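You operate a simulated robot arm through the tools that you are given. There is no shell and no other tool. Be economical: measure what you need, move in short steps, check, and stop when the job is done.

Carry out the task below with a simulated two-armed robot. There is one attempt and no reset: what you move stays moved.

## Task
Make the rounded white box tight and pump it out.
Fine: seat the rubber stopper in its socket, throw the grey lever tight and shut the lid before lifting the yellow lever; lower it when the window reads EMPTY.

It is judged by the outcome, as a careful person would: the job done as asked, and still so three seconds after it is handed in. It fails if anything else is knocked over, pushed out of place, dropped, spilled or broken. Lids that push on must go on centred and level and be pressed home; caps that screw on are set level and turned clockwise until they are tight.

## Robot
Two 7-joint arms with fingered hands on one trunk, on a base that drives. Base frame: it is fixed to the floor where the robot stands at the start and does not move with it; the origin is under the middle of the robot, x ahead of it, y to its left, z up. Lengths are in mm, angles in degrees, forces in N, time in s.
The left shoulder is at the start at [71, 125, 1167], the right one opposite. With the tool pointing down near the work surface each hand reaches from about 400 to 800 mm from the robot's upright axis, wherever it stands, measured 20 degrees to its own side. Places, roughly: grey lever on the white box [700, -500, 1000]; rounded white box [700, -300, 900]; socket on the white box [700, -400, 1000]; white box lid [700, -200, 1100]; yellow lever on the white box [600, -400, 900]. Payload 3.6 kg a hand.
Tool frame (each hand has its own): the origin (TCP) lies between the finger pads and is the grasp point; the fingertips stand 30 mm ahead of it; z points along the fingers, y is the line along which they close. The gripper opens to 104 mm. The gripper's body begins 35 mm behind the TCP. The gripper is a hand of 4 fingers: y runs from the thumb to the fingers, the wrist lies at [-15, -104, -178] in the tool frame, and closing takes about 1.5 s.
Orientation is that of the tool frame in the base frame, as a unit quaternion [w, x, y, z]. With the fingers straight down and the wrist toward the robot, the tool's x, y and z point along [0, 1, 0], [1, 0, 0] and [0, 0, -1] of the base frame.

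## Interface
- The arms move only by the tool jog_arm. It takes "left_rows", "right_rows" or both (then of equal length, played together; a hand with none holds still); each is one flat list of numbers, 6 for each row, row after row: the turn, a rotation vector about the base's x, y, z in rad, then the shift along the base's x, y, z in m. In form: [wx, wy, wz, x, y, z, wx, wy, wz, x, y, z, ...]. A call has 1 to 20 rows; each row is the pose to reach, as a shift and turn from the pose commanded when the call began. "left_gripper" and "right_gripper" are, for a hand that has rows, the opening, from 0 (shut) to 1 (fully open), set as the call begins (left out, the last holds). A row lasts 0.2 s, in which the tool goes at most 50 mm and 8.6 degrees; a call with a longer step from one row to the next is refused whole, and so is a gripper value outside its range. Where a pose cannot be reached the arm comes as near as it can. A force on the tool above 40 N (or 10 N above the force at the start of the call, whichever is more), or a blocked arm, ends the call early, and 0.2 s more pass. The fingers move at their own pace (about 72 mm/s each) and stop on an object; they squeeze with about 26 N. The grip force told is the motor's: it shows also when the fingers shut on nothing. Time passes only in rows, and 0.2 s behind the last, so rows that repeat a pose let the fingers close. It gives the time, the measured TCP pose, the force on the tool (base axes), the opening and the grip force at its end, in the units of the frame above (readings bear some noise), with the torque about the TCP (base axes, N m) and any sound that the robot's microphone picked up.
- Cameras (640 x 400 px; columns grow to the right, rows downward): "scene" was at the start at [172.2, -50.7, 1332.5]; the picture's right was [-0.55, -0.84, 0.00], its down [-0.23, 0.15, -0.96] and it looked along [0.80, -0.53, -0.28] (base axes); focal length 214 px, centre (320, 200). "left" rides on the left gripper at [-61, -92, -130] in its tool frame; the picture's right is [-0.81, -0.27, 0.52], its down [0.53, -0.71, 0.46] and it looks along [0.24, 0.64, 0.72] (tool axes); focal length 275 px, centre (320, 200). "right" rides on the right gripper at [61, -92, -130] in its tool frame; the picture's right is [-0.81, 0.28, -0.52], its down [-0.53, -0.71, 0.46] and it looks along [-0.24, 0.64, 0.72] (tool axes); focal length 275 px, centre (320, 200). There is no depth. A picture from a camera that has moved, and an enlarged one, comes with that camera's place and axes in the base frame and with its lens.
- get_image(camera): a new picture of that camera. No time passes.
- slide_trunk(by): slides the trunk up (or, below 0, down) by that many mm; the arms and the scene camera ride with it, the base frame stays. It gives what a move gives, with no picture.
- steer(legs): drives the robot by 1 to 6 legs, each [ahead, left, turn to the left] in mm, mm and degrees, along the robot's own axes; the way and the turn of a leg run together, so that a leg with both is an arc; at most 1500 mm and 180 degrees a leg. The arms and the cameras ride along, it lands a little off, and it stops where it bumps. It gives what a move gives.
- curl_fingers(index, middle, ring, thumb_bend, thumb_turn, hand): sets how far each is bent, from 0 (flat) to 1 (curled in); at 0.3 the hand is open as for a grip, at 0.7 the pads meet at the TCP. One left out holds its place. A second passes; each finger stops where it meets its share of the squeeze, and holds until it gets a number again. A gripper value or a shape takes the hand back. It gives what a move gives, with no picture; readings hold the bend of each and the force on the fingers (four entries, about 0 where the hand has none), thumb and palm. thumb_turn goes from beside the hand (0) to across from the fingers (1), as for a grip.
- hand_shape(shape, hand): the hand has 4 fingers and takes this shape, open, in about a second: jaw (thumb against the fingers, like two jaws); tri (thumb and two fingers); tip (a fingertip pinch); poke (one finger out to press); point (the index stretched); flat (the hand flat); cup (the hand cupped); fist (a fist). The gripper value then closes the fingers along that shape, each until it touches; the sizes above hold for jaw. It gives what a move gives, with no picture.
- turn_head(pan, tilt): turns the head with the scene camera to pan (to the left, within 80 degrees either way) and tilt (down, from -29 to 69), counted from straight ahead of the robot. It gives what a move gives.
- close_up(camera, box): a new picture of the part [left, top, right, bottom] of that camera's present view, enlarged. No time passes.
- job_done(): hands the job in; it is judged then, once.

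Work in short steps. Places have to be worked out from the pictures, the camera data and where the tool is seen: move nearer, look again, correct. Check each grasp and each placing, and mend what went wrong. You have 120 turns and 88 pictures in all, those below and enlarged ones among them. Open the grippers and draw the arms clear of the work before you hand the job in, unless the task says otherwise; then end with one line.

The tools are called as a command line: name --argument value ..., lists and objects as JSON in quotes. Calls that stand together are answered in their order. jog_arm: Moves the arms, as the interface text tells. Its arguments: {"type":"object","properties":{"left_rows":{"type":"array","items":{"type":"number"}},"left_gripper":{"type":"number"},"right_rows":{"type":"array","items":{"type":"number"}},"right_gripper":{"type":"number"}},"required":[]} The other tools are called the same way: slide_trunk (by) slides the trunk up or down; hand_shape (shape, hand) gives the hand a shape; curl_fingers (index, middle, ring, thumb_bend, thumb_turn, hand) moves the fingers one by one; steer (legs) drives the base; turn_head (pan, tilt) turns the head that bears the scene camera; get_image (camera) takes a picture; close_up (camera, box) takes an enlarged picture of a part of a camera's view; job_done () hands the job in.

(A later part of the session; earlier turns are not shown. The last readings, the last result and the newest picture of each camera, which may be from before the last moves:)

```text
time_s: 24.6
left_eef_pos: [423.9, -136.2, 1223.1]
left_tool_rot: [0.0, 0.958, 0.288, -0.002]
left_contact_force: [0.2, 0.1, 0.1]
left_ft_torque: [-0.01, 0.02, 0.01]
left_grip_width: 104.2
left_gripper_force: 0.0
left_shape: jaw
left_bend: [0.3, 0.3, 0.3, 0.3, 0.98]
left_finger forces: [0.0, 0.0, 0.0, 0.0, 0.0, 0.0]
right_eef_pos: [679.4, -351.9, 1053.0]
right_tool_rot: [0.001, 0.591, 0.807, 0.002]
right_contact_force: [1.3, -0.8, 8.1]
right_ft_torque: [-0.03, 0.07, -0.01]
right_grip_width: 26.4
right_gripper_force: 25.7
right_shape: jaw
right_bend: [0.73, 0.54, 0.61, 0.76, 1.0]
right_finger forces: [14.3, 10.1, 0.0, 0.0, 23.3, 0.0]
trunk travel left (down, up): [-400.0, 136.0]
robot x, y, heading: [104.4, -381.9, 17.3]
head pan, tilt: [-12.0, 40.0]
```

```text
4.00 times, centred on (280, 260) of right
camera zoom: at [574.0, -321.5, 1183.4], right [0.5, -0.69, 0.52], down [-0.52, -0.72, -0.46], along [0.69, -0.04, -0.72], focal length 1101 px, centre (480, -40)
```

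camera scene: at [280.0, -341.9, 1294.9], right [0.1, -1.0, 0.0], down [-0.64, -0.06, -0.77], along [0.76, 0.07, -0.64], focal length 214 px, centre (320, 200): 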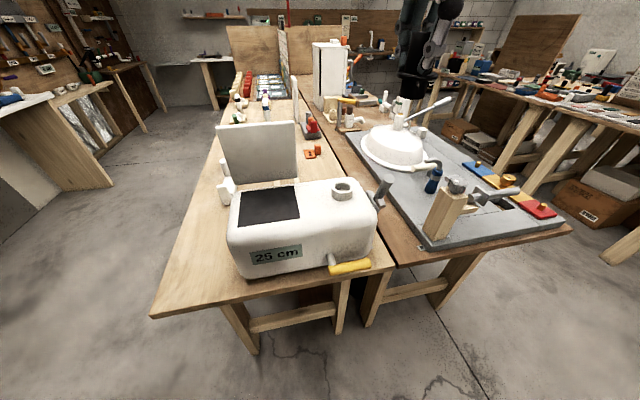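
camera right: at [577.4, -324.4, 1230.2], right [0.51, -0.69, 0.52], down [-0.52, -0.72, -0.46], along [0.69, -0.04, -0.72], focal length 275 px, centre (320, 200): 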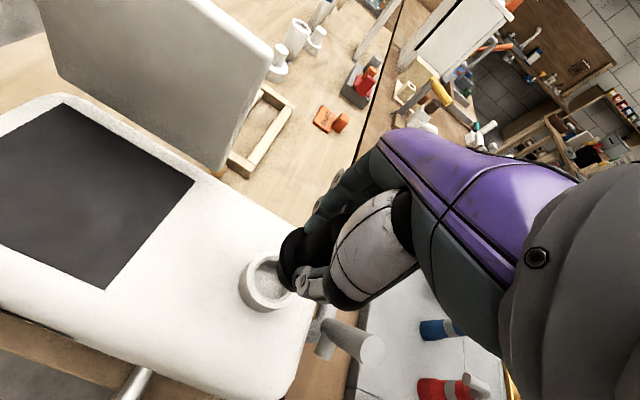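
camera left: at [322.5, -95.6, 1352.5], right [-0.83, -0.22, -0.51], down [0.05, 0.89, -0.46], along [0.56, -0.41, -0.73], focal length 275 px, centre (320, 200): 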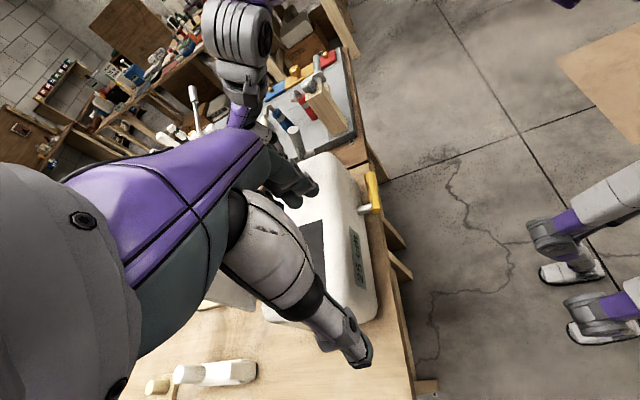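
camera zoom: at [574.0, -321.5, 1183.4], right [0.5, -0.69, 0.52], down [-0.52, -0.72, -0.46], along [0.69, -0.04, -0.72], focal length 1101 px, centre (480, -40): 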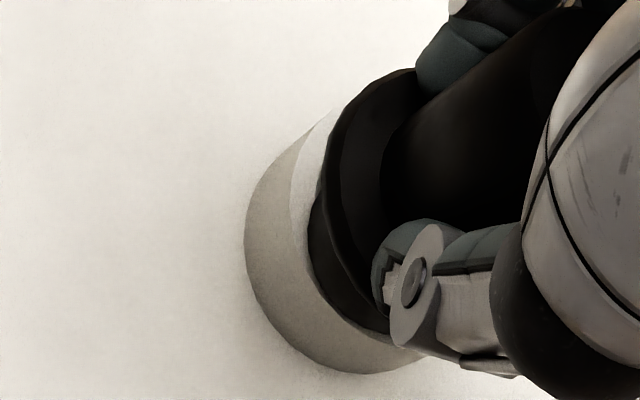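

Light contact (8 N); the plug seems to touch the near rim. I back off 3 mm, shift 3.5 mm forward and probe down again.

jog_arm --right_rows '[0, 0, 0, 0, 0, 0.003, 0, 0, 0, 0.0035, 0, 0.003, 0, 0, 0, 0.0035, 0, 0, 0, 0, 0, 0.0035, 0, -0.003, 0, 0, 0, 0.0035, 0, -0.006, 0, 0, 0, 0.0035, 0, -0.006]'

close_up --camera "scene" --box '[320, 150, 370, 200]'

```text
time_s: 26.0
left_eef_pos: [422.8, -137.3, 1224.6]
left_tool_rot: [0.002, 0.958, 0.288, -0.001]
left_contact_force: [0.6, 0.6, 0.5]
left_ft_torque: [0.02, 0.0, 0.02]
left_grip_width: 104.4
left_gripper_force: 0.0
left_shape: jaw
left_bend: [0.3, 0.3, 0.3, 0.3, 0.98]
left_finger forces: [0.0, 0.0, 0.0, 0.0, 0.0, 0.1]
right_eef_pos: [684.5, -353.4, 1048.1]
right_tool_rot: [0.002, 0.591, 0.806, 0.004]
right_contact_force: [5.8, -1.5, 30.3]
right_ft_torque: [-0.08, 0.0, 0.0]
right_grip_width: 30.2
right_gripper_force: 25.9
right_shape: jaw
right_bend: [0.73, 0.52, 0.61, 0.79, 1.0]
right_finger forces: [16.9, 12.4, 2.6, 0.1, 32.7, 0.0]
trunk travel left (down, up): [-400.0, 136.0]
robot x, y, heading: [105.4, -380.5, 17.7]
head pan, tilt: [-12.0, 40.0]
```

```text
8.00 times, centred on (345, 175) of scene
camera zoom: at [278.4, -342.2, 1295.3], right [0.1, -1.0, 0.0], down [-0.64, -0.06, -0.77], along [0.76, 0.07, -0.64], focal length 1716 px, centre (120, 400)
```

zoom: 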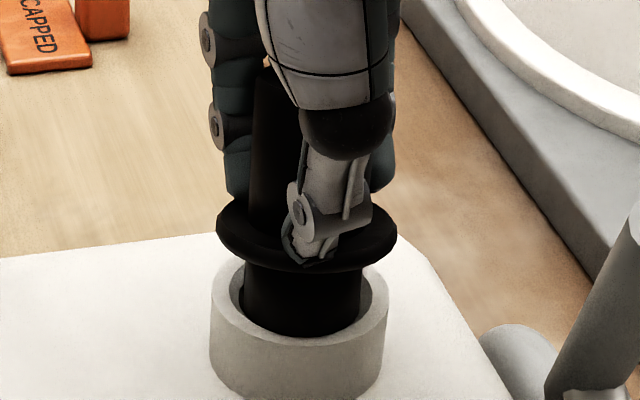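

The stopper got tilted in the grip without entering. I lift off to see its state.

jog_arm --right_rows '[0, 0, 0, 0, 0, 0.006, 0, 0, 0, 0, 0, 0.015, 0, 0, 0, -0.001, 0, 0.028, 0, 0, 0, -0.001, 0, 0.028]'

close_up --camera "scene" --box '[310, 140, 370, 200]'

close_up --camera "right" --box '[200, 200, 360, 330]'

```text
time_s: 27.0
left_eef_pos: [424.5, -136.6, 1221.8]
left_tool_rot: [0.0, 0.958, 0.288, -0.002]
left_contact_force: [0.3, 0.5, -0.7]
left_ft_torque: [0.01, -0.02, 0.02]
left_grip_width: 103.9
left_gripper_force: 0.0
left_shape: jaw
left_bend: [0.3, 0.3, 0.3, 0.3, 0.98]
left_finger forces: [0.0, 0.0, 0.0, 0.0, 0.0, 0.0]
right_eef_pos: [683.6, -352.4, 1071.6]
right_tool_rot: [0.0, 0.591, 0.807, -0.001]
right_contact_force: [-0.8, -0.1, -0.1]
right_ft_torque: [-0.01, 0.01, 0.0]
right_grip_width: 26.7
right_gripper_force: 26.2
right_shape: jaw
right_bend: [0.73, 0.53, 0.63, 0.77, 1.0]
right_finger forces: [13.8, 9.1, 0.8, 0.1, 22.5, 0.0]
trunk travel left (down, up): [-400.0, 136.0]
robot x, y, heading: [104.5, -378.9, 17.3]
head pan, tilt: [-12.0, 40.0]
```

```text
6.67 times, centred on (340, 170) of scene
camera zoom: at [280.3, -341.9, 1294.8], right [0.1, -1.0, 0.0], down [-0.64, -0.06, -0.77], along [0.76, 0.07, -0.64], focal length 1430 px, centre (187, 400)
```

zoom: 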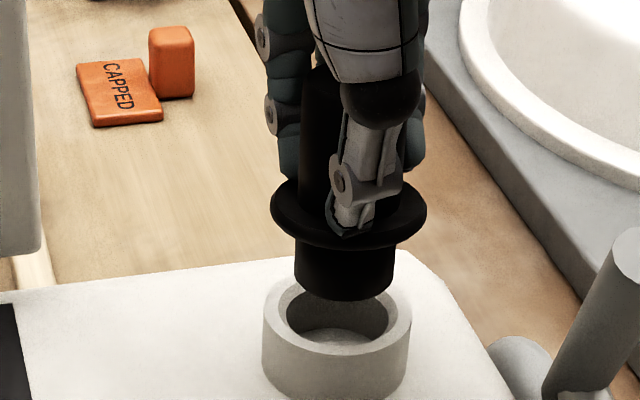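

```text
3.08 times, centred on (280, 265) of right
camera zoom: at [577.7, -322.0, 1202.6], right [0.51, -0.69, 0.52], down [-0.52, -0.72, -0.45], along [0.69, -0.04, -0.73], focal length 847 px, centre (443, 0)
```

zoom: 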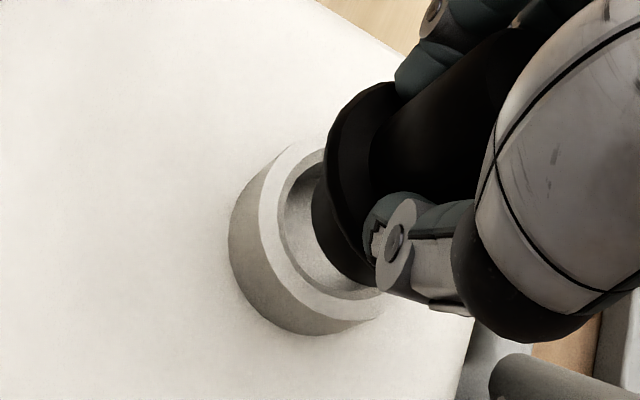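

The stopper leans ~4–5° (top away) in the grip and sits ~1.7 mm right. I tilt the hand to compensate, re-centre and check.

jog_arm --right_rows '[0.004, -0.04, 0, -0.0025, 0.001, 0, 0.008, -0.08, 0, -0.005, 0.002, 0, 0.008, -0.08, 0, -0.005, 0.002, -0.008, 0.008, -0.08, 0, -0.005, 0.002, -0.008]'

close_up --camera "scene" --box '[310, 140, 370, 200]'

```text
time_s: 28.0
left_eef_pos: [423.4, -137.6, 1223.2]
left_tool_rot: [0.0, 0.957, 0.289, -0.002]
left_contact_force: [-0.8, 0.9, 0.4]
left_ft_torque: [0.0, 0.01, -0.01]
left_grip_width: 104.1
left_gripper_force: 0.1
left_shape: jaw
left_bend: [0.3, 0.3, 0.3, 0.3, 0.98]
left_finger forces: [0.1, 0.1, 0.0, 0.0, 0.1, 0.1]
right_eef_pos: [678.4, -351.6, 1065.5]
right_tool_rot: [0.03, 0.591, 0.806, 0.027]
right_contact_force: [-0.6, 0.3, 0.7]
right_ft_torque: [-0.01, -0.03, 0.01]
right_grip_width: 27.0
right_gripper_force: 25.8
right_shape: jaw
right_bend: [0.73, 0.53, 0.63, 0.77, 1.0]
right_finger forces: [13.8, 9.1, 0.7, 0.0, 22.5, 0.1]
trunk travel left (down, up): [-400.0, 136.0]
robot x, y, heading: [105.8, -381.2, 17.5]
head pan, tilt: [-12.0, 40.0]
```

```text
6.67 times, centred on (340, 170) of scene
camera zoom: at [279.9, -341.9, 1294.9], right [0.1, -1.0, 0.0], down [-0.64, -0.06, -0.77], along [0.76, 0.07, -0.64], focal length 1430 px, centre (187, 400)
```

zoom: 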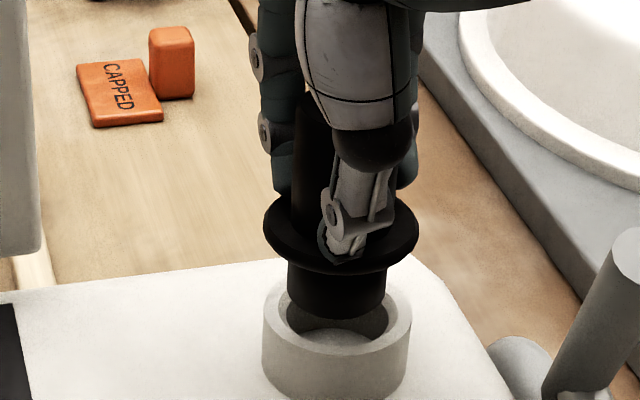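

Now it is level. I nudge 1 mm right and 1 mm forward, and lower 12 mm to sit just at the rim, then compare.

jog_arm --right_rows '[0, 0, 0, 0.001, -0.0012, -0.004, 0, 0, 0, 0.001, -0.0012, -0.008, 0, 0, 0, 0.001, -0.0012, -0.012, 0, 0, 0, 0.001, -0.0012, -0.012]'

close_up --camera "scene" --box '[310, 140, 370, 200]'

```text
time_s: 29.0
left_eef_pos: [424.3, -137.7, 1224.6]
left_tool_rot: [0.0, 0.958, 0.288, -0.001]
left_contact_force: [0.0, 0.2, 0.2]
left_ft_torque: [0.0, -0.05, 0.02]
left_grip_width: 104.0
left_gripper_force: 0.1
left_shape: jaw
left_bend: [0.3, 0.3, 0.3, 0.3, 0.98]
left_finger forces: [0.1, 0.0, 0.0, 0.1, 0.1, 0.1]
right_eef_pos: [679.7, -352.1, 1053.6]
right_tool_rot: [0.03, 0.591, 0.806, 0.027]
right_contact_force: [0.9, 0.2, -0.7]
right_ft_torque: [0.0, 0.02, 0.02]
right_grip_width: 26.9
right_gripper_force: 25.6
right_shape: jaw
right_bend: [0.73, 0.53, 0.63, 0.77, 1.0]
right_finger forces: [13.8, 9.1, 0.8, 0.1, 22.5, 0.0]
trunk travel left (down, up): [-400.0, 136.0]
robot x, y, heading: [104.2, -378.5, 17.2]
head pan, tilt: [-12.0, 40.0]
```

```text
6.67 times, centred on (340, 170) of scene
camera zoom: at [280.0, -341.9, 1294.9], right [0.1, -1.0, 0.0], down [-0.64, -0.06, -0.77], along [0.76, 0.07, -0.64], focal length 1430 px, centre (187, 400)
```

zoom: 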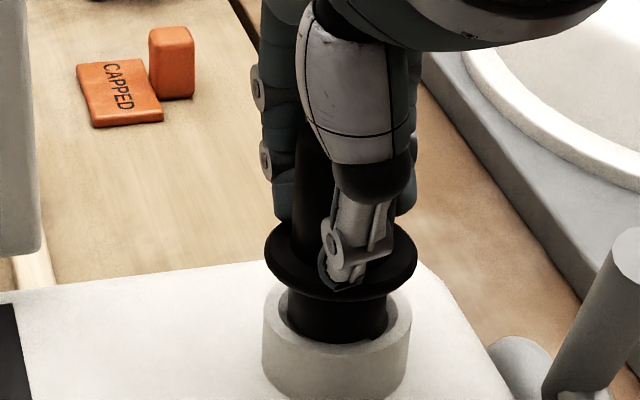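

No contact yet, centred sideways. Lower 5 mm more.

jog_arm --right_rows '[0, 0, 0, 0, 0, -0.0025, 0, 0, 0, 0, 0, -0.005, 0, 0, 0, 0, 0, -0.005]'

close_up --camera "scene" --box '[310, 140, 370, 200]'

close_up --camera "right" --box '[220, 210, 340, 310]'

```text
time_s: 29.8
left_eef_pos: [423.4, -137.2, 1223.6]
left_tool_rot: [0.0, 0.957, 0.288, -0.001]
left_contact_force: [-0.4, 0.6, 0.5]
left_ft_torque: [0.0, -0.01, -0.01]
left_grip_width: 103.9
left_gripper_force: 0.1
left_shape: jaw
left_bend: [0.3, 0.3, 0.3, 0.3, 0.98]
left_finger forces: [0.0, 0.0, 0.0, 0.0, 0.0, 0.0]
right_eef_pos: [681.3, -351.2, 1050.6]
right_tool_rot: [0.031, 0.591, 0.805, 0.031]
right_contact_force: [5.4, -1.2, 19.0]
right_ft_torque: [-0.02, -0.11, -0.03]
right_grip_width: 28.3
right_gripper_force: 25.4
right_shape: jaw
right_bend: [0.73, 0.53, 0.62, 0.78, 1.0]
right_finger forces: [16.3, 11.7, 2.5, 0.0, 26.1, 0.1]
trunk travel left (down, up): [-400.0, 136.0]
robot x, y, heading: [107.2, -377.6, 17.7]
head pan, tilt: [-12.0, 40.0]
```

```text
6.67 times, centred on (340, 170) of scene
camera zoom: at [279.1, -342.2, 1295.2], right [0.1, -1.0, 0.0], down [-0.64, -0.06, -0.77], along [0.76, 0.07, -0.64], focal length 1430 px, centre (187, 400)
```

zoom: 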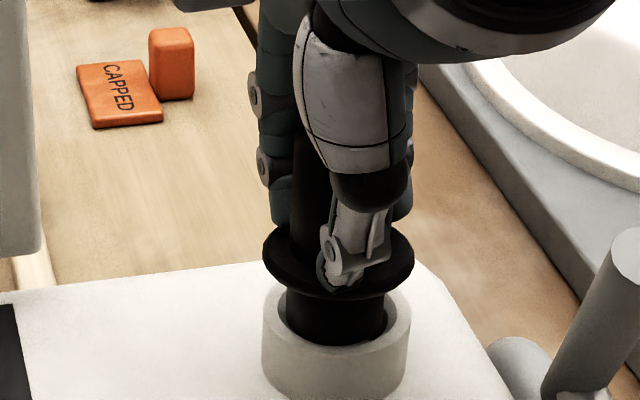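

```text
4.00 times, centred on (280, 260) of right
camera zoom: at [563.7, -321.8, 1172.3], right [0.46, -0.7, 0.55], down [-0.48, -0.72, -0.51], along [0.75, -0.03, -0.66], focal length 1101 px, centre (480, -40)
```

zoom: 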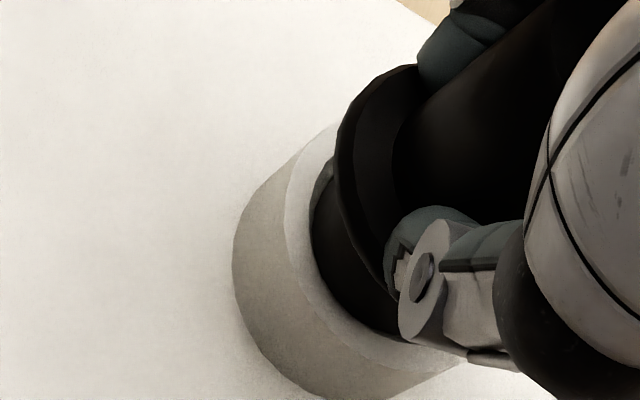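

Torque suggests the contact is on the near edge of the plug. I ease up 2 mm, move 2.5 mm forward and press lightly again.

jog_arm --right_rows '[0, 0, 0, 0, 0, 0.003, 0, 0, 0, 0.0025, -0.0005, 0.003, 0, 0, 0, 0.0025, -0.0005, 0.0015, 0, 0, 0, 0.0025, -0.0005, 0, 0, 0, 0, 0.0025, -0.0005, 0]'

close_up --camera "scene" --box '[310, 140, 370, 200]'

```text
time_s: 31.0
left_eef_pos: [422.1, -138.6, 1223.0]
left_tool_rot: [0.001, 0.957, 0.289, -0.001]
left_contact_force: [0.2, 0.8, -1.0]
left_ft_torque: [0.02, -0.03, 0.0]
left_grip_width: 104.0
left_gripper_force: 0.1
left_shape: jaw
left_bend: [0.3, 0.3, 0.3, 0.3, 0.98]
left_finger forces: [0.1, 0.1, 0.0, 0.1, 0.0, 0.0]
right_eef_pos: [681.6, -350.4, 1049.3]
right_tool_rot: [0.031, 0.592, 0.805, 0.029]
right_contact_force: [3.3, -0.6, 21.8]
right_ft_torque: [-0.12, 0.05, 0.0]
right_grip_width: 28.3
right_gripper_force: 26.1
right_shape: jaw
right_bend: [0.73, 0.53, 0.62, 0.78, 1.0]
right_finger forces: [16.8, 11.7, 2.5, 0.0, 29.5, 0.1]
trunk travel left (down, up): [-400.0, 136.0]
robot x, y, heading: [103.7, -382.6, 17.6]
head pan, tilt: [-12.0, 40.0]
```

```text
6.67 times, centred on (340, 170) of scene
camera zoom: at [278.7, -342.1, 1295.2], right [0.1, -1.0, 0.0], down [-0.64, -0.06, -0.77], along [0.76, 0.07, -0.64], focal length 1430 px, centre (187, 400)
```

zoom: 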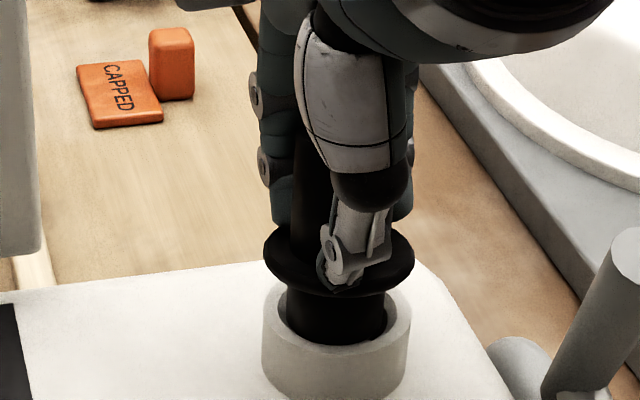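

The plug probably didn't break free while shifting. I lift clear 8 mm, move 3 mm further forward, then lower again.

jog_arm --right_rows '[0, 0, 0, 0, 0, 0.005, 0, 0, 0, 0, 0, 0.01, 0, 0, 0, 0.003, 0, 0.01, 0, 0, 0, 0.003, 0, 0.01]'

close_up --camera "scene" --box '[310, 140, 370, 200]'

close_up --camera "right" --box '[220, 210, 340, 310]'

```text
time_s: 32.0
left_eef_pos: [424.5, -137.9, 1225.1]
left_tool_rot: [0.001, 0.957, 0.288, -0.002]
left_contact_force: [-0.1, -0.5, -0.1]
left_ft_torque: [-0.01, 0.04, -0.01]
left_grip_width: 104.1
left_gripper_force: 0.1
left_shape: jaw
left_bend: [0.3, 0.3, 0.3, 0.3, 0.98]
left_finger forces: [0.1, 0.0, 0.0, 0.0, 0.0, 0.1]
right_eef_pos: [684.2, -352.7, 1057.9]
right_tool_rot: [0.029, 0.591, 0.806, 0.026]
right_contact_force: [0.5, -0.9, 0.1]
right_ft_torque: [0.01, 0.0, 0.01]
right_grip_width: 27.3
right_gripper_force: 26.5
right_shape: jaw
right_bend: [0.73, 0.53, 0.63, 0.78, 1.0]
right_finger forces: [13.9, 9.1, 1.2, 0.0, 22.4, 0.0]
trunk travel left (down, up): [-400.0, 136.0]
robot x, y, heading: [106.7, -377.3, 17.7]
head pan, tilt: [-12.0, 40.0]
```

```text
6.67 times, centred on (340, 170) of scene
camera zoom: at [279.9, -342.0, 1294.9], right [0.1, -1.0, 0.0], down [-0.64, -0.06, -0.77], along [0.76, 0.07, -0.64], focal length 1430 px, centre (187, 400)
```

zoom: 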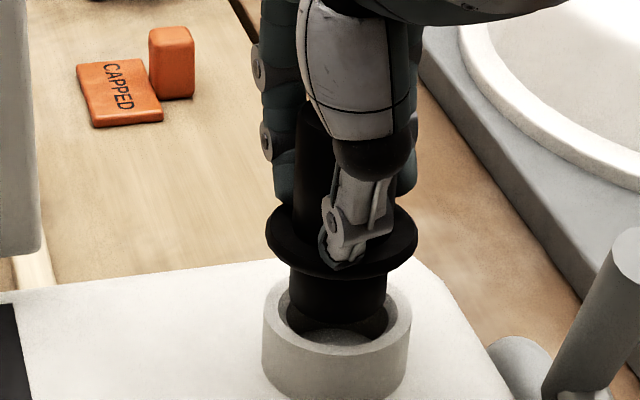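

```text
4.00 times, centred on (280, 260) of right
camera zoom: at [569.3, -321.9, 1180.3], right [0.46, -0.69, 0.55], down [-0.48, -0.72, -0.5], along [0.74, -0.03, -0.67], focal length 1101 px, centre (480, -40)
```

zoom: 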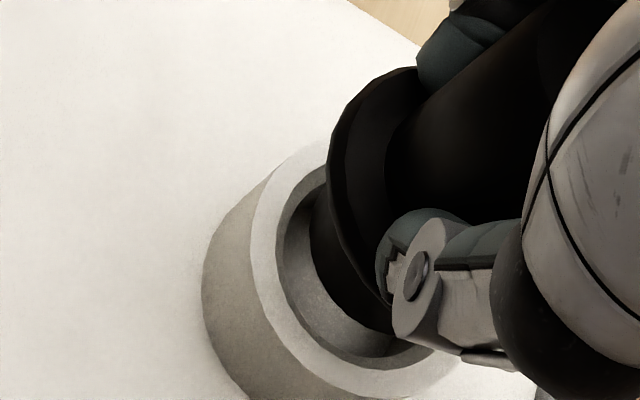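

I now probe at this more-forward place to bracket the socket, using the torque to tell which edge touches.

jog_arm --right_rows '[0, 0, 0, 0, 0, -0.003, 0, 0, 0, 0, 0, -0.006, 0, 0, 0, 0, 0, -0.009, 0, 0, 0, 0, 0, -0.009]'

close_up --camera "right" --box '[220, 210, 340, 310]'

```text
time_s: 33.0
left_eef_pos: [424.1, -137.0, 1225.1]
left_tool_rot: [0.001, 0.958, 0.288, -0.002]
left_contact_force: [-0.3, -0.2, -0.1]
left_ft_torque: [-0.02, -0.01, 0.03]
left_grip_width: 104.0
left_gripper_force: 0.1
left_shape: jaw
left_bend: [0.3, 0.3, 0.3, 0.3, 0.98]
left_finger forces: [0.0, 0.0, 0.0, 0.1, 0.1, 0.0]
right_eef_pos: [685.6, -351.0, 1050.0]
right_tool_rot: [0.029, 0.59, 0.806, 0.027]
right_contact_force: [0.4, 0.5, -0.6]
right_ft_torque: [-0.03, -0.02, 0.0]
right_grip_width: 27.2
right_gripper_force: 25.8
right_shape: jaw
right_bend: [0.73, 0.53, 0.63, 0.78, 1.0]
right_finger forces: [13.9, 9.0, 1.0, 0.1, 22.4, 0.0]
trunk travel left (down, up): [-400.0, 136.0]
robot x, y, heading: [111.3, -379.2, 17.4]
head pan, tilt: [-12.0, 40.0]
```

```text
4.00 times, centred on (280, 260) of right
camera zoom: at [569.3, -322.6, 1171.6], right [0.46, -0.7, 0.55], down [-0.48, -0.72, -0.5], along [0.74, -0.03, -0.67], focal length 1101 px, centre (480, -40)
```

zoom: 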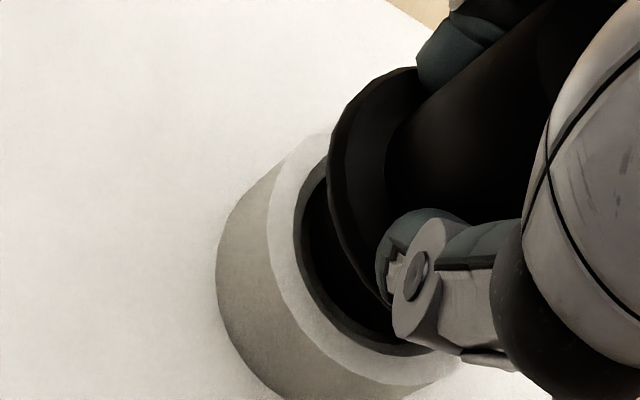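

No contact now at a height where it touched before: the plug seems to be entering. Lower another 5 mm.

jog_arm --right_rows '[0, 0, 0, 0, 0, -0.002, 0, 0, 0, 0, 0, -0.004, 0, 0, 0, 0, 0, -0.005, 0, 0, 0, 0, 0, -0.005]'

close_up --camera "right" --box '[220, 210, 340, 310]'

close_up --camera "scene" --box '[310, 140, 370, 200]'

```text
time_s: 34.0
left_eef_pos: [424.8, -136.9, 1224.6]
left_tool_rot: [0.001, 0.957, 0.289, -0.002]
left_contact_force: [-0.1, 0.5, 0.3]
left_ft_torque: [0.01, -0.01, 0.03]
left_grip_width: 103.8
left_gripper_force: 0.0
left_shape: jaw
left_bend: [0.3, 0.3, 0.3, 0.3, 0.98]
left_finger forces: [0.0, 0.0, 0.1, 0.0, 0.0, 0.0]
right_eef_pos: [684.4, -350.9, 1044.0]
right_tool_rot: [0.029, 0.591, 0.806, 0.027]
right_contact_force: [1.2, 0.6, -0.7]
right_ft_torque: [0.01, 0.02, 0.02]
right_grip_width: 27.0
right_gripper_force: 25.9
right_shape: jaw
right_bend: [0.73, 0.53, 0.63, 0.78, 1.0]
right_finger forces: [13.9, 9.1, 1.1, 0.0, 22.5, 0.0]
trunk travel left (down, up): [-400.0, 136.0]
robot x, y, heading: [105.5, -376.7, 17.6]
head pan, tilt: [-12.0, 40.0]
```

```text
4.00 times, centred on (280, 260) of right
camera zoom: at [569.0, -322.5, 1166.3], right [0.46, -0.7, 0.55], down [-0.48, -0.72, -0.5], along [0.74, -0.03, -0.67], focal length 1101 px, centre (480, -40)
```

zoom: 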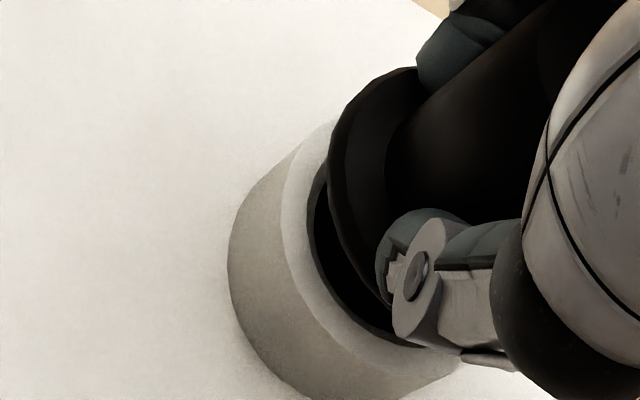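

```text
6.67 times, centred on (340, 170) of scene
camera zoom: at [280.0, -341.9, 1294.9], right [0.1, -1.0, 0.0], down [-0.64, -0.06, -0.77], along [0.76, 0.07, -0.64], focal length 1430 px, centre (187, 400)
```

zoom: 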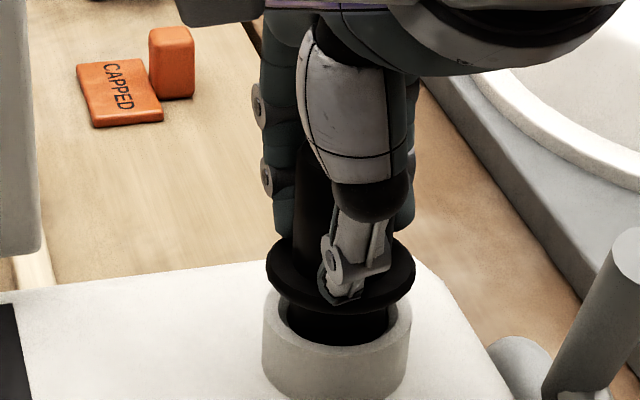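

It is inside the socket with no force. Continue lowering.

jog_arm --right_rows '[0, 0, 0, 0, 0, -0.003, 0, 0, 0, 0, 0, -0.006, 0, 0, 0, 0, 0, -0.009, 0, 0, 0, 0, 0, -0.012, 0, 0, 0, 0, 0, -0.012]'

close_up --camera "scene" --box '[310, 140, 370, 200]'

```text
time_s: 35.2
left_eef_pos: [424.5, -138.0, 1224.0]
left_tool_rot: [0.0, 0.958, 0.288, -0.002]
left_contact_force: [0.2, 0.4, 0.3]
left_ft_torque: [0.01, -0.02, 0.0]
left_grip_width: 104.2
left_gripper_force: 0.1
left_shape: jaw
left_bend: [0.3, 0.3, 0.3, 0.3, 0.98]
left_finger forces: [0.1, 0.1, 0.0, 0.1, 0.0, 0.1]
right_eef_pos: [684.9, -352.3, 1032.0]
right_tool_rot: [0.029, 0.591, 0.806, 0.027]
right_contact_force: [0.2, 0.8, -0.9]
right_ft_torque: [-0.02, 0.02, 0.01]
right_grip_width: 27.0
right_gripper_force: 25.7
right_shape: jaw
right_bend: [0.73, 0.53, 0.63, 0.78, 1.0]
right_finger forces: [13.9, 9.1, 1.1, 0.0, 22.3, 0.0]
trunk travel left (down, up): [-400.0, 136.0]
robot x, y, heading: [109.3, -379.4, 17.5]
head pan, tilt: [-12.0, 40.0]
```

```text
6.67 times, centred on (340, 170) of scene
camera zoom: at [280.0, -341.9, 1294.9], right [0.1, -1.0, 0.0], down [-0.64, -0.06, -0.77], along [0.76, 0.07, -0.64], focal length 1430 px, centre (187, 400)
```

zoom: 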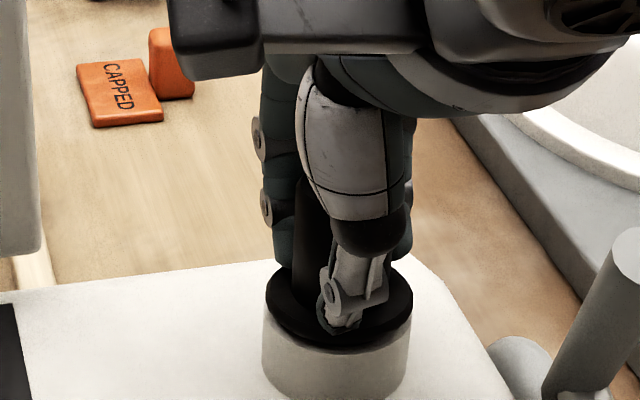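

The flange is almost on the rim. I press it home.

jog_arm --right_rows '[0, 0, 0, 0, 0, -0.002, 0, 0, 0, 0, 0, -0.004, 0, 0, 0, 0, 0, -0.006, 0, 0, 0, 0, 0, -0.008, 0, 0, 0, 0, 0, -0.008]'

close_up --camera "scene" --box '[310, 140, 370, 200]'

```text
time_s: 36.4
left_eef_pos: [422.2, -138.2, 1223.6]
left_tool_rot: [0.001, 0.957, 0.288, 0.0]
left_contact_force: [0.3, 0.1, -0.2]
left_ft_torque: [0.01, 0.04, 0.0]
left_grip_width: 103.8
left_gripper_force: 0.1
left_shape: jaw
left_bend: [0.3, 0.3, 0.3, 0.3, 0.98]
left_finger forces: [0.1, 0.0, 0.1, 0.0, 0.0, 0.0]
right_eef_pos: [684.6, -351.9, 1027.4]
right_tool_rot: [0.03, 0.591, 0.806, 0.03]
right_contact_force: [-0.8, -1.1, 24.2]
right_ft_torque: [-0.05, -0.15, -0.04]
right_grip_width: 27.9
right_gripper_force: 26.0
right_shape: jaw
right_bend: [0.73, 0.53, 0.72, 0.77, 1.0]
right_finger forces: [15.1, 11.3, 2.1, 0.0, 27.1, 0.0]
trunk travel left (down, up): [-400.0, 136.0]
robot x, y, heading: [104.1, -375.7, 17.4]
head pan, tilt: [-12.0, 40.0]
```

```text
6.67 times, centred on (340, 170) of scene
camera zoom: at [277.9, -342.3, 1295.4], right [0.1, -1.0, 0.0], down [-0.64, -0.06, -0.77], along [0.76, 0.07, -0.64], focal length 1430 px, centre (187, 400)
```

zoom: 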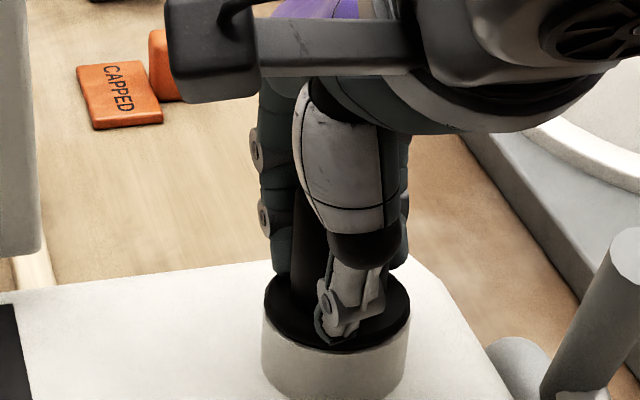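

Flange rests on the rim with 24 N. I ease off and open the hand, then lift.

jog_arm --right_rows '[0, 0, 0, 0, 0, 0.003, 0, 0, 0, 0, 0, 0.004, 0, 0, 0, 0, 0, 0.004, 0, 0, 0, 0, 0, 0.004, 0, 0, 0, 0, 0, 0.004, 0, 0, 0, 0, 0, 0.004, 0, 0, 0, 0, 0, 0.004, 0, 0, 0, 0, 0, 0.03, 0, 0, 0, 0, 0, 0.06, 0, 0, 0, 0, 0, 0.1, 0, 0, 0, 0, 0, 0.14]' --right_gripper 1

close_up --camera "scene" --box '[300, 110, 420, 240]'

```text
time_s: 38.8
left_eef_pos: [423.4, -137.9, 1223.8]
left_tool_rot: [0.0, 0.958, 0.288, -0.001]
left_contact_force: [0.6, 0.2, 0.5]
left_ft_torque: [-0.02, -0.01, 0.02]
left_grip_width: 104.0
left_gripper_force: 0.0
left_shape: jaw
left_bend: [0.3, 0.3, 0.3, 0.3, 0.98]
left_finger forces: [0.0, 0.1, 0.0, 0.1, 0.1, 0.0]
right_eef_pos: [683.1, -350.1, 1166.8]
right_tool_rot: [0.029, 0.59, 0.807, 0.027]
right_contact_force: [0.1, 0.8, -0.4]
right_ft_torque: [0.0, -0.03, 0.02]
right_grip_width: 103.7
right_gripper_force: 0.1
right_shape: jaw
right_bend: [0.3, 0.3, 0.3, 0.3, 0.98]
right_finger forces: [0.0, 0.1, 0.1, 0.0, 0.0, 0.0]
trunk travel left (down, up): [-400.0, 136.0]
robot x, y, heading: [102.8, -377.0, 17.1]
head pan, tilt: [-12.0, 40.0]
```

```text
3.08 times, centred on (360, 175) of scene
camera zoom: at [279.6, -342.0, 1295.0], right [0.1, -1.0, 0.0], down [-0.64, -0.06, -0.77], along [0.76, 0.07, -0.64], focal length 660 px, centre (197, 277)
```

zoom: 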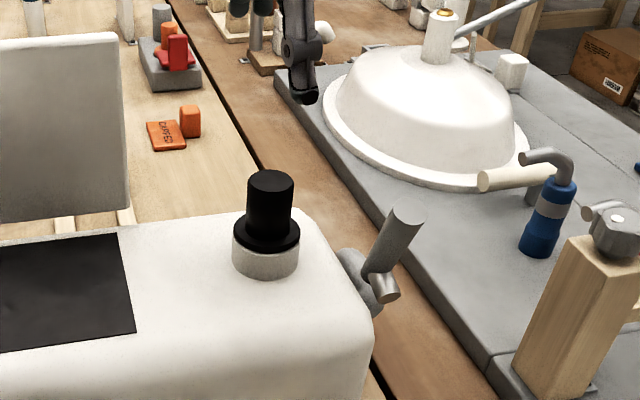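

Stopper stands level in the socket. I'll close the fingers and press its knob once more from above to make sure it is home.

jog_arm --right_rows '[0, 0.04, 0, 0, -0.002, 0, 0, 0.08, 0, 0.001, -0.003, 0, 0, 0.08, 0, 0.002, -0.003, -0.02, 0, 0.08, 0, 0.002, -0.003, -0.04, 0, 0.08, 0, 0.002, -0.003, -0.05, 0, 0.08, 0, 0.002, -0.003, -0.05, 0, 0.08, 0, 0.002, -0.003, -0.05, 0, 0.08, 0, 0.002, -0.003, -0.05, 0, 0.08, 0, 0.002, -0.003, -0.05]' --right_gripper 0

close_up --camera "scene" --box '[300, 110, 420, 240]'

get_image --camera "right"

```text
time_s: 40.8
left_eef_pos: [424.0, -137.7, 1222.6]
left_tool_rot: [0.0, 0.958, 0.288, -0.001]
left_contact_force: [-0.2, 0.1, 0.1]
left_ft_torque: [0.0, -0.04, -0.01]
left_grip_width: 104.0
left_gripper_force: 0.1
left_shape: jaw
left_bend: [0.3, 0.3, 0.3, 0.3, 0.98]
left_finger forces: [0.0, 0.0, 0.0, 0.1, 0.0, 0.0]
right_eef_pos: [686.8, -353.5, 1114.2]
right_tool_rot: [-0.003, 0.591, 0.807, 0.003]
right_contact_force: [0.4, -0.1, -0.4]
right_ft_torque: [-0.01, -0.02, 0.0]
right_grip_width: 0.0
right_gripper_force: 25.9
right_shape: jaw
right_bend: [0.7, 0.7, 0.7, 0.47, 1.0]
right_finger forces: [0.0, 0.0, 0.0, 0.0, 0.0, 0.0]
trunk travel left (down, up): [-400.0, 136.0]
robot x, y, heading: [106.5, -381.5, 17.3]
head pan, tilt: [-12.0, 40.0]
```

```text
3.08 times, centred on (360, 175) of scene
camera zoom: at [280.0, -341.9, 1294.9], right [0.1, -1.0, 0.0], down [-0.64, -0.06, -0.77], along [0.76, 0.07, -0.64], focal length 660 px, centre (197, 277)
```

zoom: 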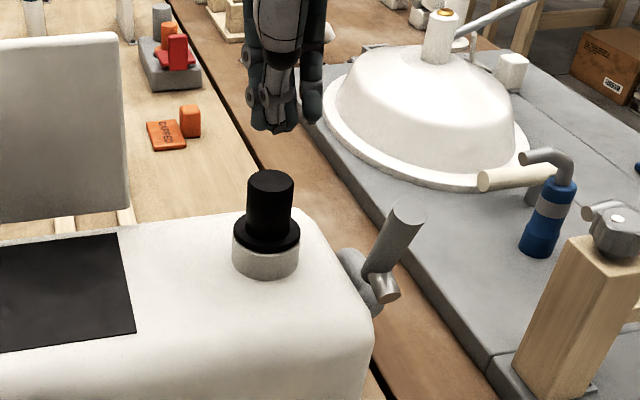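

```text
37 pictures are left
camera right: at [581.8, -324.4, 1245.3], right [0.51, -0.7, 0.51], down [-0.52, -0.72, -0.46], along [0.69, -0.03, -0.73], focal length 275 px, centre (320, 200)
```

right: 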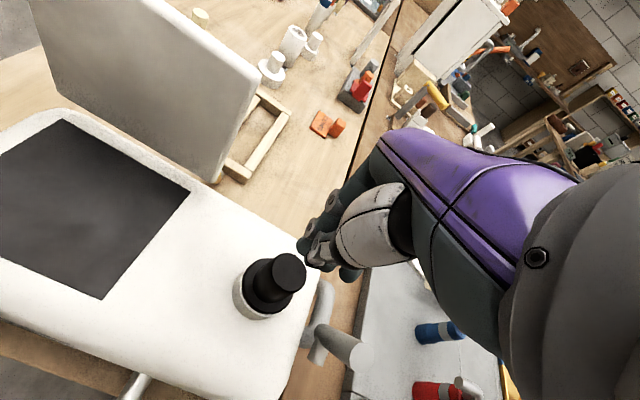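

Fingertips are above the knob. I press down stepwise until firm.

jog_arm --right_rows '[0, 0, 0, 0, 0.002, -0.02, 0, 0, 0, 0, 0.002, -0.03, 0, 0, 0, 0, 0.002, -0.036, 0, 0, 0, 0, 0.002, -0.04, 0, 0, 0, 0, 0.002, -0.043, 0, 0, 0, 0, 0.002, -0.046, 0, 0, 0, 0, 0.002, -0.049, 0, 0, 0, 0, 0.002, -0.052, 0, 0, 0, 0, 0.002, -0.055, 0, 0, 0, 0, 0.002, -0.058, 0, 0, 0, 0, 0.002, -0.061, 0, 0, 0, 0, 0.002, -0.064]'

```text
time_s: 42.6
left_eef_pos: [421.9, -138.0, 1223.4]
left_tool_rot: [0.001, 0.957, 0.289, -0.002]
left_contact_force: [-1.0, -1.0, 0.3]
left_ft_torque: [0.0, 0.02, 0.01]
left_grip_width: 103.9
left_gripper_force: 0.0
left_shape: jaw
left_bend: [0.3, 0.3, 0.3, 0.3, 0.98]
left_finger forces: [0.1, 0.1, 0.0, 0.0, 0.0, 0.1]
right_eef_pos: [688.7, -349.2, 1072.4]
right_tool_rot: [0.001, 0.591, 0.806, 0.014]
right_contact_force: [-5.7, -1.4, 14.1]
right_ft_torque: [-0.04, 0.18, 0.0]
right_grip_width: 0.3
right_gripper_force: 25.8
right_shape: jaw
right_bend: [0.7, 0.7, 0.7, 0.47, 1.0]
right_finger forces: [0.0, 0.1, 0.1, 0.0, 0.1, 0.0]
trunk travel left (down, up): [-400.0, 136.0]
robot x, y, heading: [104.0, -378.8, 17.4]
head pan, tilt: [-12.0, 40.0]
stopped in row 8 (right hand): the force on the tool passed its limit (the readings are from after the stop); the commanded pose is now the measured one
```

It passed 40 N on the knob. I lift and check the stopper.

jog_arm --right_rows '[0, 0, 0, 0, 0, 0.03, 0, 0, 0, -0.02, -0.01, 0.07, 0, 0, 0, -0.05, -0.03, 0.11, 0, 0, 0, -0.08, -0.06, 0.13]'

close_up --camera "scene" --box '[320, 140, 400, 220]'

```text
refused: row 3 steps farther than a row can; nothing moved
```

```text
5.00 times, centred on (360, 180) of scene
camera zoom: at [279.1, -342.2, 1294.9], right [0.1, -1.0, 0.0], down [-0.64, -0.06, -0.77], along [0.76, 0.07, -0.64], focal length 1072 px, centre (120, 300)
```

zoom: 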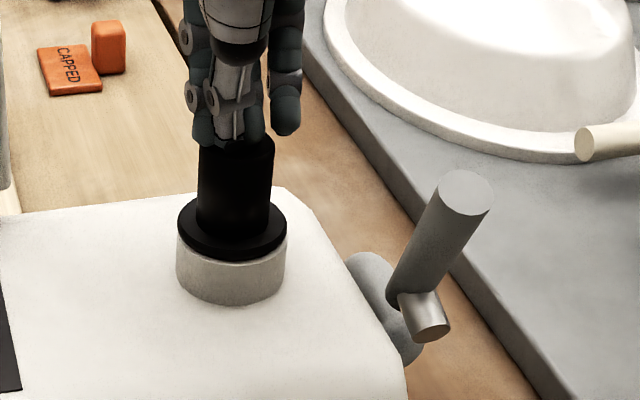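

The stopper is home. The grey lever's tip triangulates to about [700, -459, 1017], its pivot near [740, -453, 915], leaning ~21° toward me. I lift off and move the closed fingers to the near side of the lever.

jog_arm --right_rows '[0, 0, 0, 0, 0, 0.03, 0, 0, 0, 0, 0, 0.06, 0, 0, 0, -0.015, -0.02, 0.09, 0, 0, 0, -0.03, -0.05, 0.1, 0, 0, 0, -0.05, -0.085, 0.1, 0, 0, 0, -0.07, -0.11, 0.09, 0, 0, 0, -0.08, -0.11, 0.06, 0, 0, 0, -0.08, -0.11, 0.02, 0, 0, 0, -0.08, -0.11, -0.02, 0, 0, 0, -0.08, -0.11, -0.055, 0, 0, 0, -0.08, -0.11, -0.055]'

get_image --camera "scene"

get_image --camera "right"

```text
time_s: 45.0
left_eef_pos: [424.0, -137.4, 1223.4]
left_tool_rot: [0.0, 0.958, 0.288, -0.001]
left_contact_force: [-0.5, 0.9, 0.0]
left_ft_torque: [0.0, -0.03, 0.0]
left_grip_width: 104.0
left_gripper_force: 0.1
left_shape: jaw
left_bend: [0.3, 0.3, 0.3, 0.3, 0.98]
left_finger forces: [0.0, 0.0, 0.0, 0.0, 0.0, 0.0]
right_eef_pos: [608.4, -458.8, 1015.2]
right_tool_rot: [0.0, 0.591, 0.807, 0.01]
right_contact_force: [0.2, 0.3, -0.5]
right_ft_torque: [0.04, -0.03, 0.02]
right_grip_width: 0.0
right_gripper_force: 26.0
right_shape: jaw
right_bend: [0.7, 0.7, 0.7, 0.47, 1.0]
right_finger forces: [0.0, 0.0, 0.0, 0.0, 0.0, 0.0]
trunk travel left (down, up): [-400.0, 136.0]
robot x, y, heading: [109.0, -377.9, 17.2]
head pan, tilt: [-12.0, 40.0]
```

```text
35 pictures are left
camera scene: at [279.7, -341.9, 1295.0], right [0.1, -1.0, 0.0], down [-0.64, -0.06, -0.77], along [0.76, 0.07, -0.64], focal length 214 px, centre (320, 200)
```

scene: 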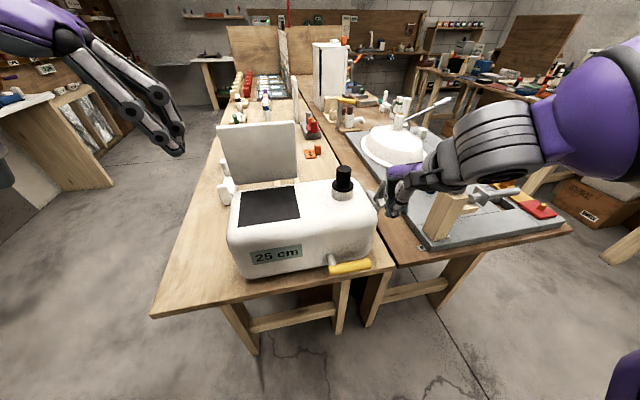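

```text
34 pictures are left
camera right: at [501.1, -430.5, 1144.7], right [0.5, -0.7, 0.51], down [-0.51, -0.71, -0.47], along [0.7, -0.03, -0.72], focal length 275 px, centre (320, 200)
```

right: 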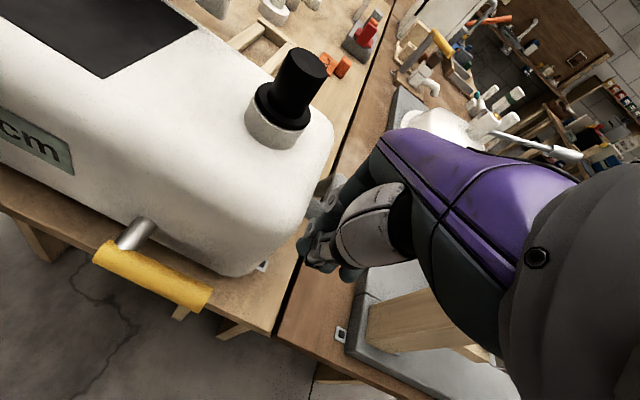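

Now push the lever gently forward (away) to test whether it moves.

jog_arm --right_rows '[0, 0, 0, 0.02, -0.006, 0, 0, 0, 0, 0.04, -0.012, 0, 0, 0, 0, 0.052, -0.008, 0, 0, 0, 0, 0.06, -0.005, 0, 0, 0, 0, 0.068, -0.002, 0, 0, 0, 0, 0.076, 0.001, 0, 0, 0, 0, 0.084, 0.003, 0, 0, 0, 0, 0.092, 0.006, 0, 0, 0, 0, 0.1, 0.008, 0, 0, 0, 0, 0.1, 0.008, 0]'

close_up --camera "scene" --box '[320, 140, 440, 240]'

```text
time_s: 46.3
left_eef_pos: [420.2, -140.7, 1224.8]
left_tool_rot: [0.001, 0.958, 0.287, 0.0]
left_contact_force: [0.7, 0.2, -0.6]
left_ft_torque: [-0.04, -0.02, 0.0]
left_grip_width: 104.0
left_gripper_force: 0.0
left_shape: jaw
left_bend: [0.3, 0.3, 0.3, 0.3, 0.98]
left_finger forces: [0.0, 0.0, 0.0, 0.0, 0.0, 0.1]
right_eef_pos: [675.0, -465.4, 1015.4]
right_tool_rot: [0.001, 0.594, 0.804, 0.008]
right_contact_force: [-23.1, -14.3, 16.3]
right_ft_torque: [0.01, -0.3, -0.31]
right_grip_width: 0.0
right_gripper_force: 26.4
right_shape: jaw
right_bend: [0.7, 0.7, 0.7, 0.48, 1.0]
right_finger forces: [8.3, 31.8, 0.0, 0.1, 0.0, 0.1]
trunk travel left (down, up): [-400.0, 136.0]
robot x, y, heading: [105.2, -381.2, 17.2]
head pan, tilt: [-12.0, 40.0]
stopped in row 6 (right hand): the force on the tool passed its limit (the readings are from after the stop); the commanded pose is now the measured one
```

```text
4.00 times, centred on (380, 190) of scene
camera zoom: at [275.7, -344.2, 1295.6], right [0.09, -1.0, 0.0], down [-0.64, -0.06, -0.77], along [0.76, 0.07, -0.64], focal length 858 px, centre (80, 240)
```

zoom: 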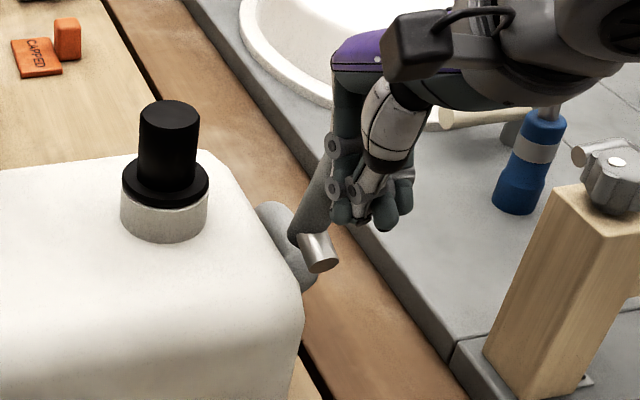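

The lever won't go that way (40 N, unmoved). I back off and move the hand to the right side to get a clear close view of the lever mechanism.

jog_arm --right_rows '[0, 0, 0, -0.03, -0.005, 0.01, 0, 0, 0, -0.05, -0.01, 0.04, 0, 0, 0, -0.05, -0.03, 0.08, 0, 0, 0, -0.04, -0.06, 0.1, 0, 0, 0, -0.03, -0.09, 0.11, 0, 0, 0, -0.01, -0.11, 0.11, 0, 0, 0, 0, -0.12, 0.11]'

close_up --camera "right" --box '[100, 80, 340, 280]'

close_up --camera "scene" --box '[340, 150, 420, 230]'

```text
time_s: 47.9
left_eef_pos: [423.9, -138.9, 1223.4]
left_tool_rot: [0.001, 0.958, 0.287, -0.002]
left_contact_force: [0.6, 0.9, -0.6]
left_ft_torque: [0.02, 0.02, -0.05]
left_grip_width: 103.9
left_gripper_force: 0.1
left_shape: jaw
left_bend: [0.3, 0.3, 0.3, 0.3, 0.98]
left_finger forces: [0.0, 0.0, 0.0, 0.0, 0.1, 0.1]
right_eef_pos: [678.8, -583.4, 1121.8]
right_tool_rot: [0.0, 0.593, 0.805, 0.008]
right_contact_force: [-1.1, -0.4, 0.0]
right_ft_torque: [-0.01, -0.01, 0.0]
right_grip_width: 0.0
right_gripper_force: 25.4
right_shape: jaw
right_bend: [0.7, 0.7, 0.7, 0.49, 1.0]
right_finger forces: [0.1, 0.0, 0.0, 0.1, 0.0, 0.0]
trunk travel left (down, up): [-400.0, 136.0]
robot x, y, heading: [102.7, -379.0, 17.7]
head pan, tilt: [-12.0, 40.0]
```

```text
2.00 times, centred on (220, 180) of right
camera zoom: at [572.6, -554.9, 1252.1], right [0.5, -0.7, 0.51], down [-0.52, -0.72, -0.47], along [0.69, -0.03, -0.72], focal length 551 px, centre (520, 240)
```

zoom: 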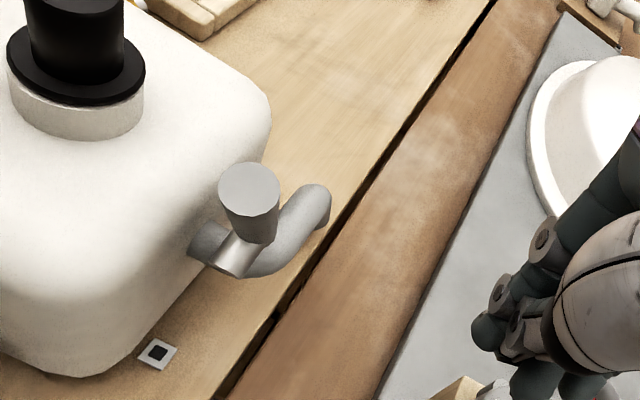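

```text
5.00 times, centred on (380, 190) of scene
camera zoom: at [279.7, -342.7, 1294.9], right [0.09, -1.0, 0.0], down [-0.64, -0.06, -0.77], along [0.76, 0.07, -0.64], focal length 1072 px, centre (20, 250)
```

zoom: 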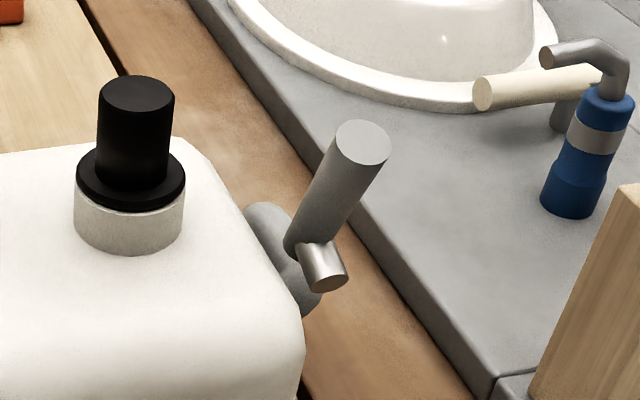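

The lever stands on a small valve body, leaning ~17° toward me. I'll straddle it from above with the open hand (thumb near side, fingers far side), grip it and feel which way it swings.

jog_arm --right_rows '[0, 0, 0, 0.003, 0.03, 0, 0, 0, 0, 0.006, 0.06, 0, 0, 0, 0, 0.012, 0.09, 0, 0, 0, 0, 0.02, 0.126, 0, 0, 0, 0, 0.02, 0.126, -0.02, 0, 0, 0, 0.02, 0.126, -0.03]' --right_gripper 1

get_image --camera "right"

```text
time_s: 49.3
left_eef_pos: [424.0, -137.5, 1224.3]
left_tool_rot: [0.0, 0.958, 0.288, -0.002]
left_contact_force: [-0.4, 0.3, -0.1]
left_ft_torque: [-0.03, -0.01, 0.01]
left_grip_width: 103.7
left_gripper_force: 0.0
left_shape: jaw
left_bend: [0.3, 0.3, 0.3, 0.3, 0.98]
left_finger forces: [0.0, 0.1, 0.0, 0.0, 0.1, 0.0]
right_eef_pos: [698.5, -458.1, 1093.0]
right_tool_rot: [-0.001, 0.593, 0.805, 0.008]
right_contact_force: [0.1, 0.3, 0.8]
right_ft_torque: [-0.01, -0.02, -0.02]
right_grip_width: 103.7
right_gripper_force: 0.0
right_shape: jaw
right_bend: [0.3, 0.3, 0.3, 0.3, 0.98]
right_finger forces: [0.1, 0.0, 0.1, 0.0, 0.1, 0.0]
trunk travel left (down, up): [-400.0, 136.0]
robot x, y, heading: [105.5, -379.5, 17.5]
head pan, tilt: [-12.0, 40.0]
```

```text
30 pictures are left
camera right: at [591.1, -428.7, 1223.2], right [0.5, -0.7, 0.51], down [-0.52, -0.71, -0.47], along [0.69, -0.03, -0.72], focal length 275 px, centre (320, 200)
```

right: 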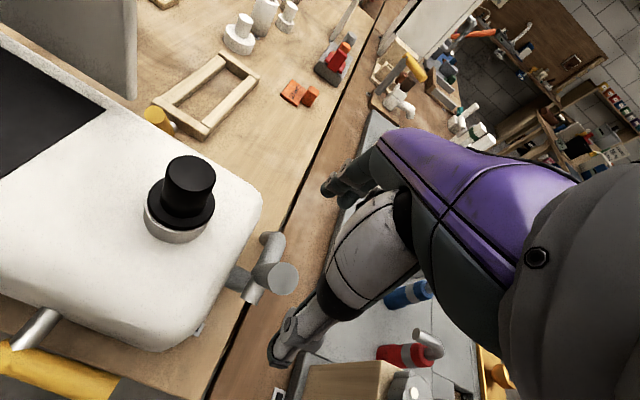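

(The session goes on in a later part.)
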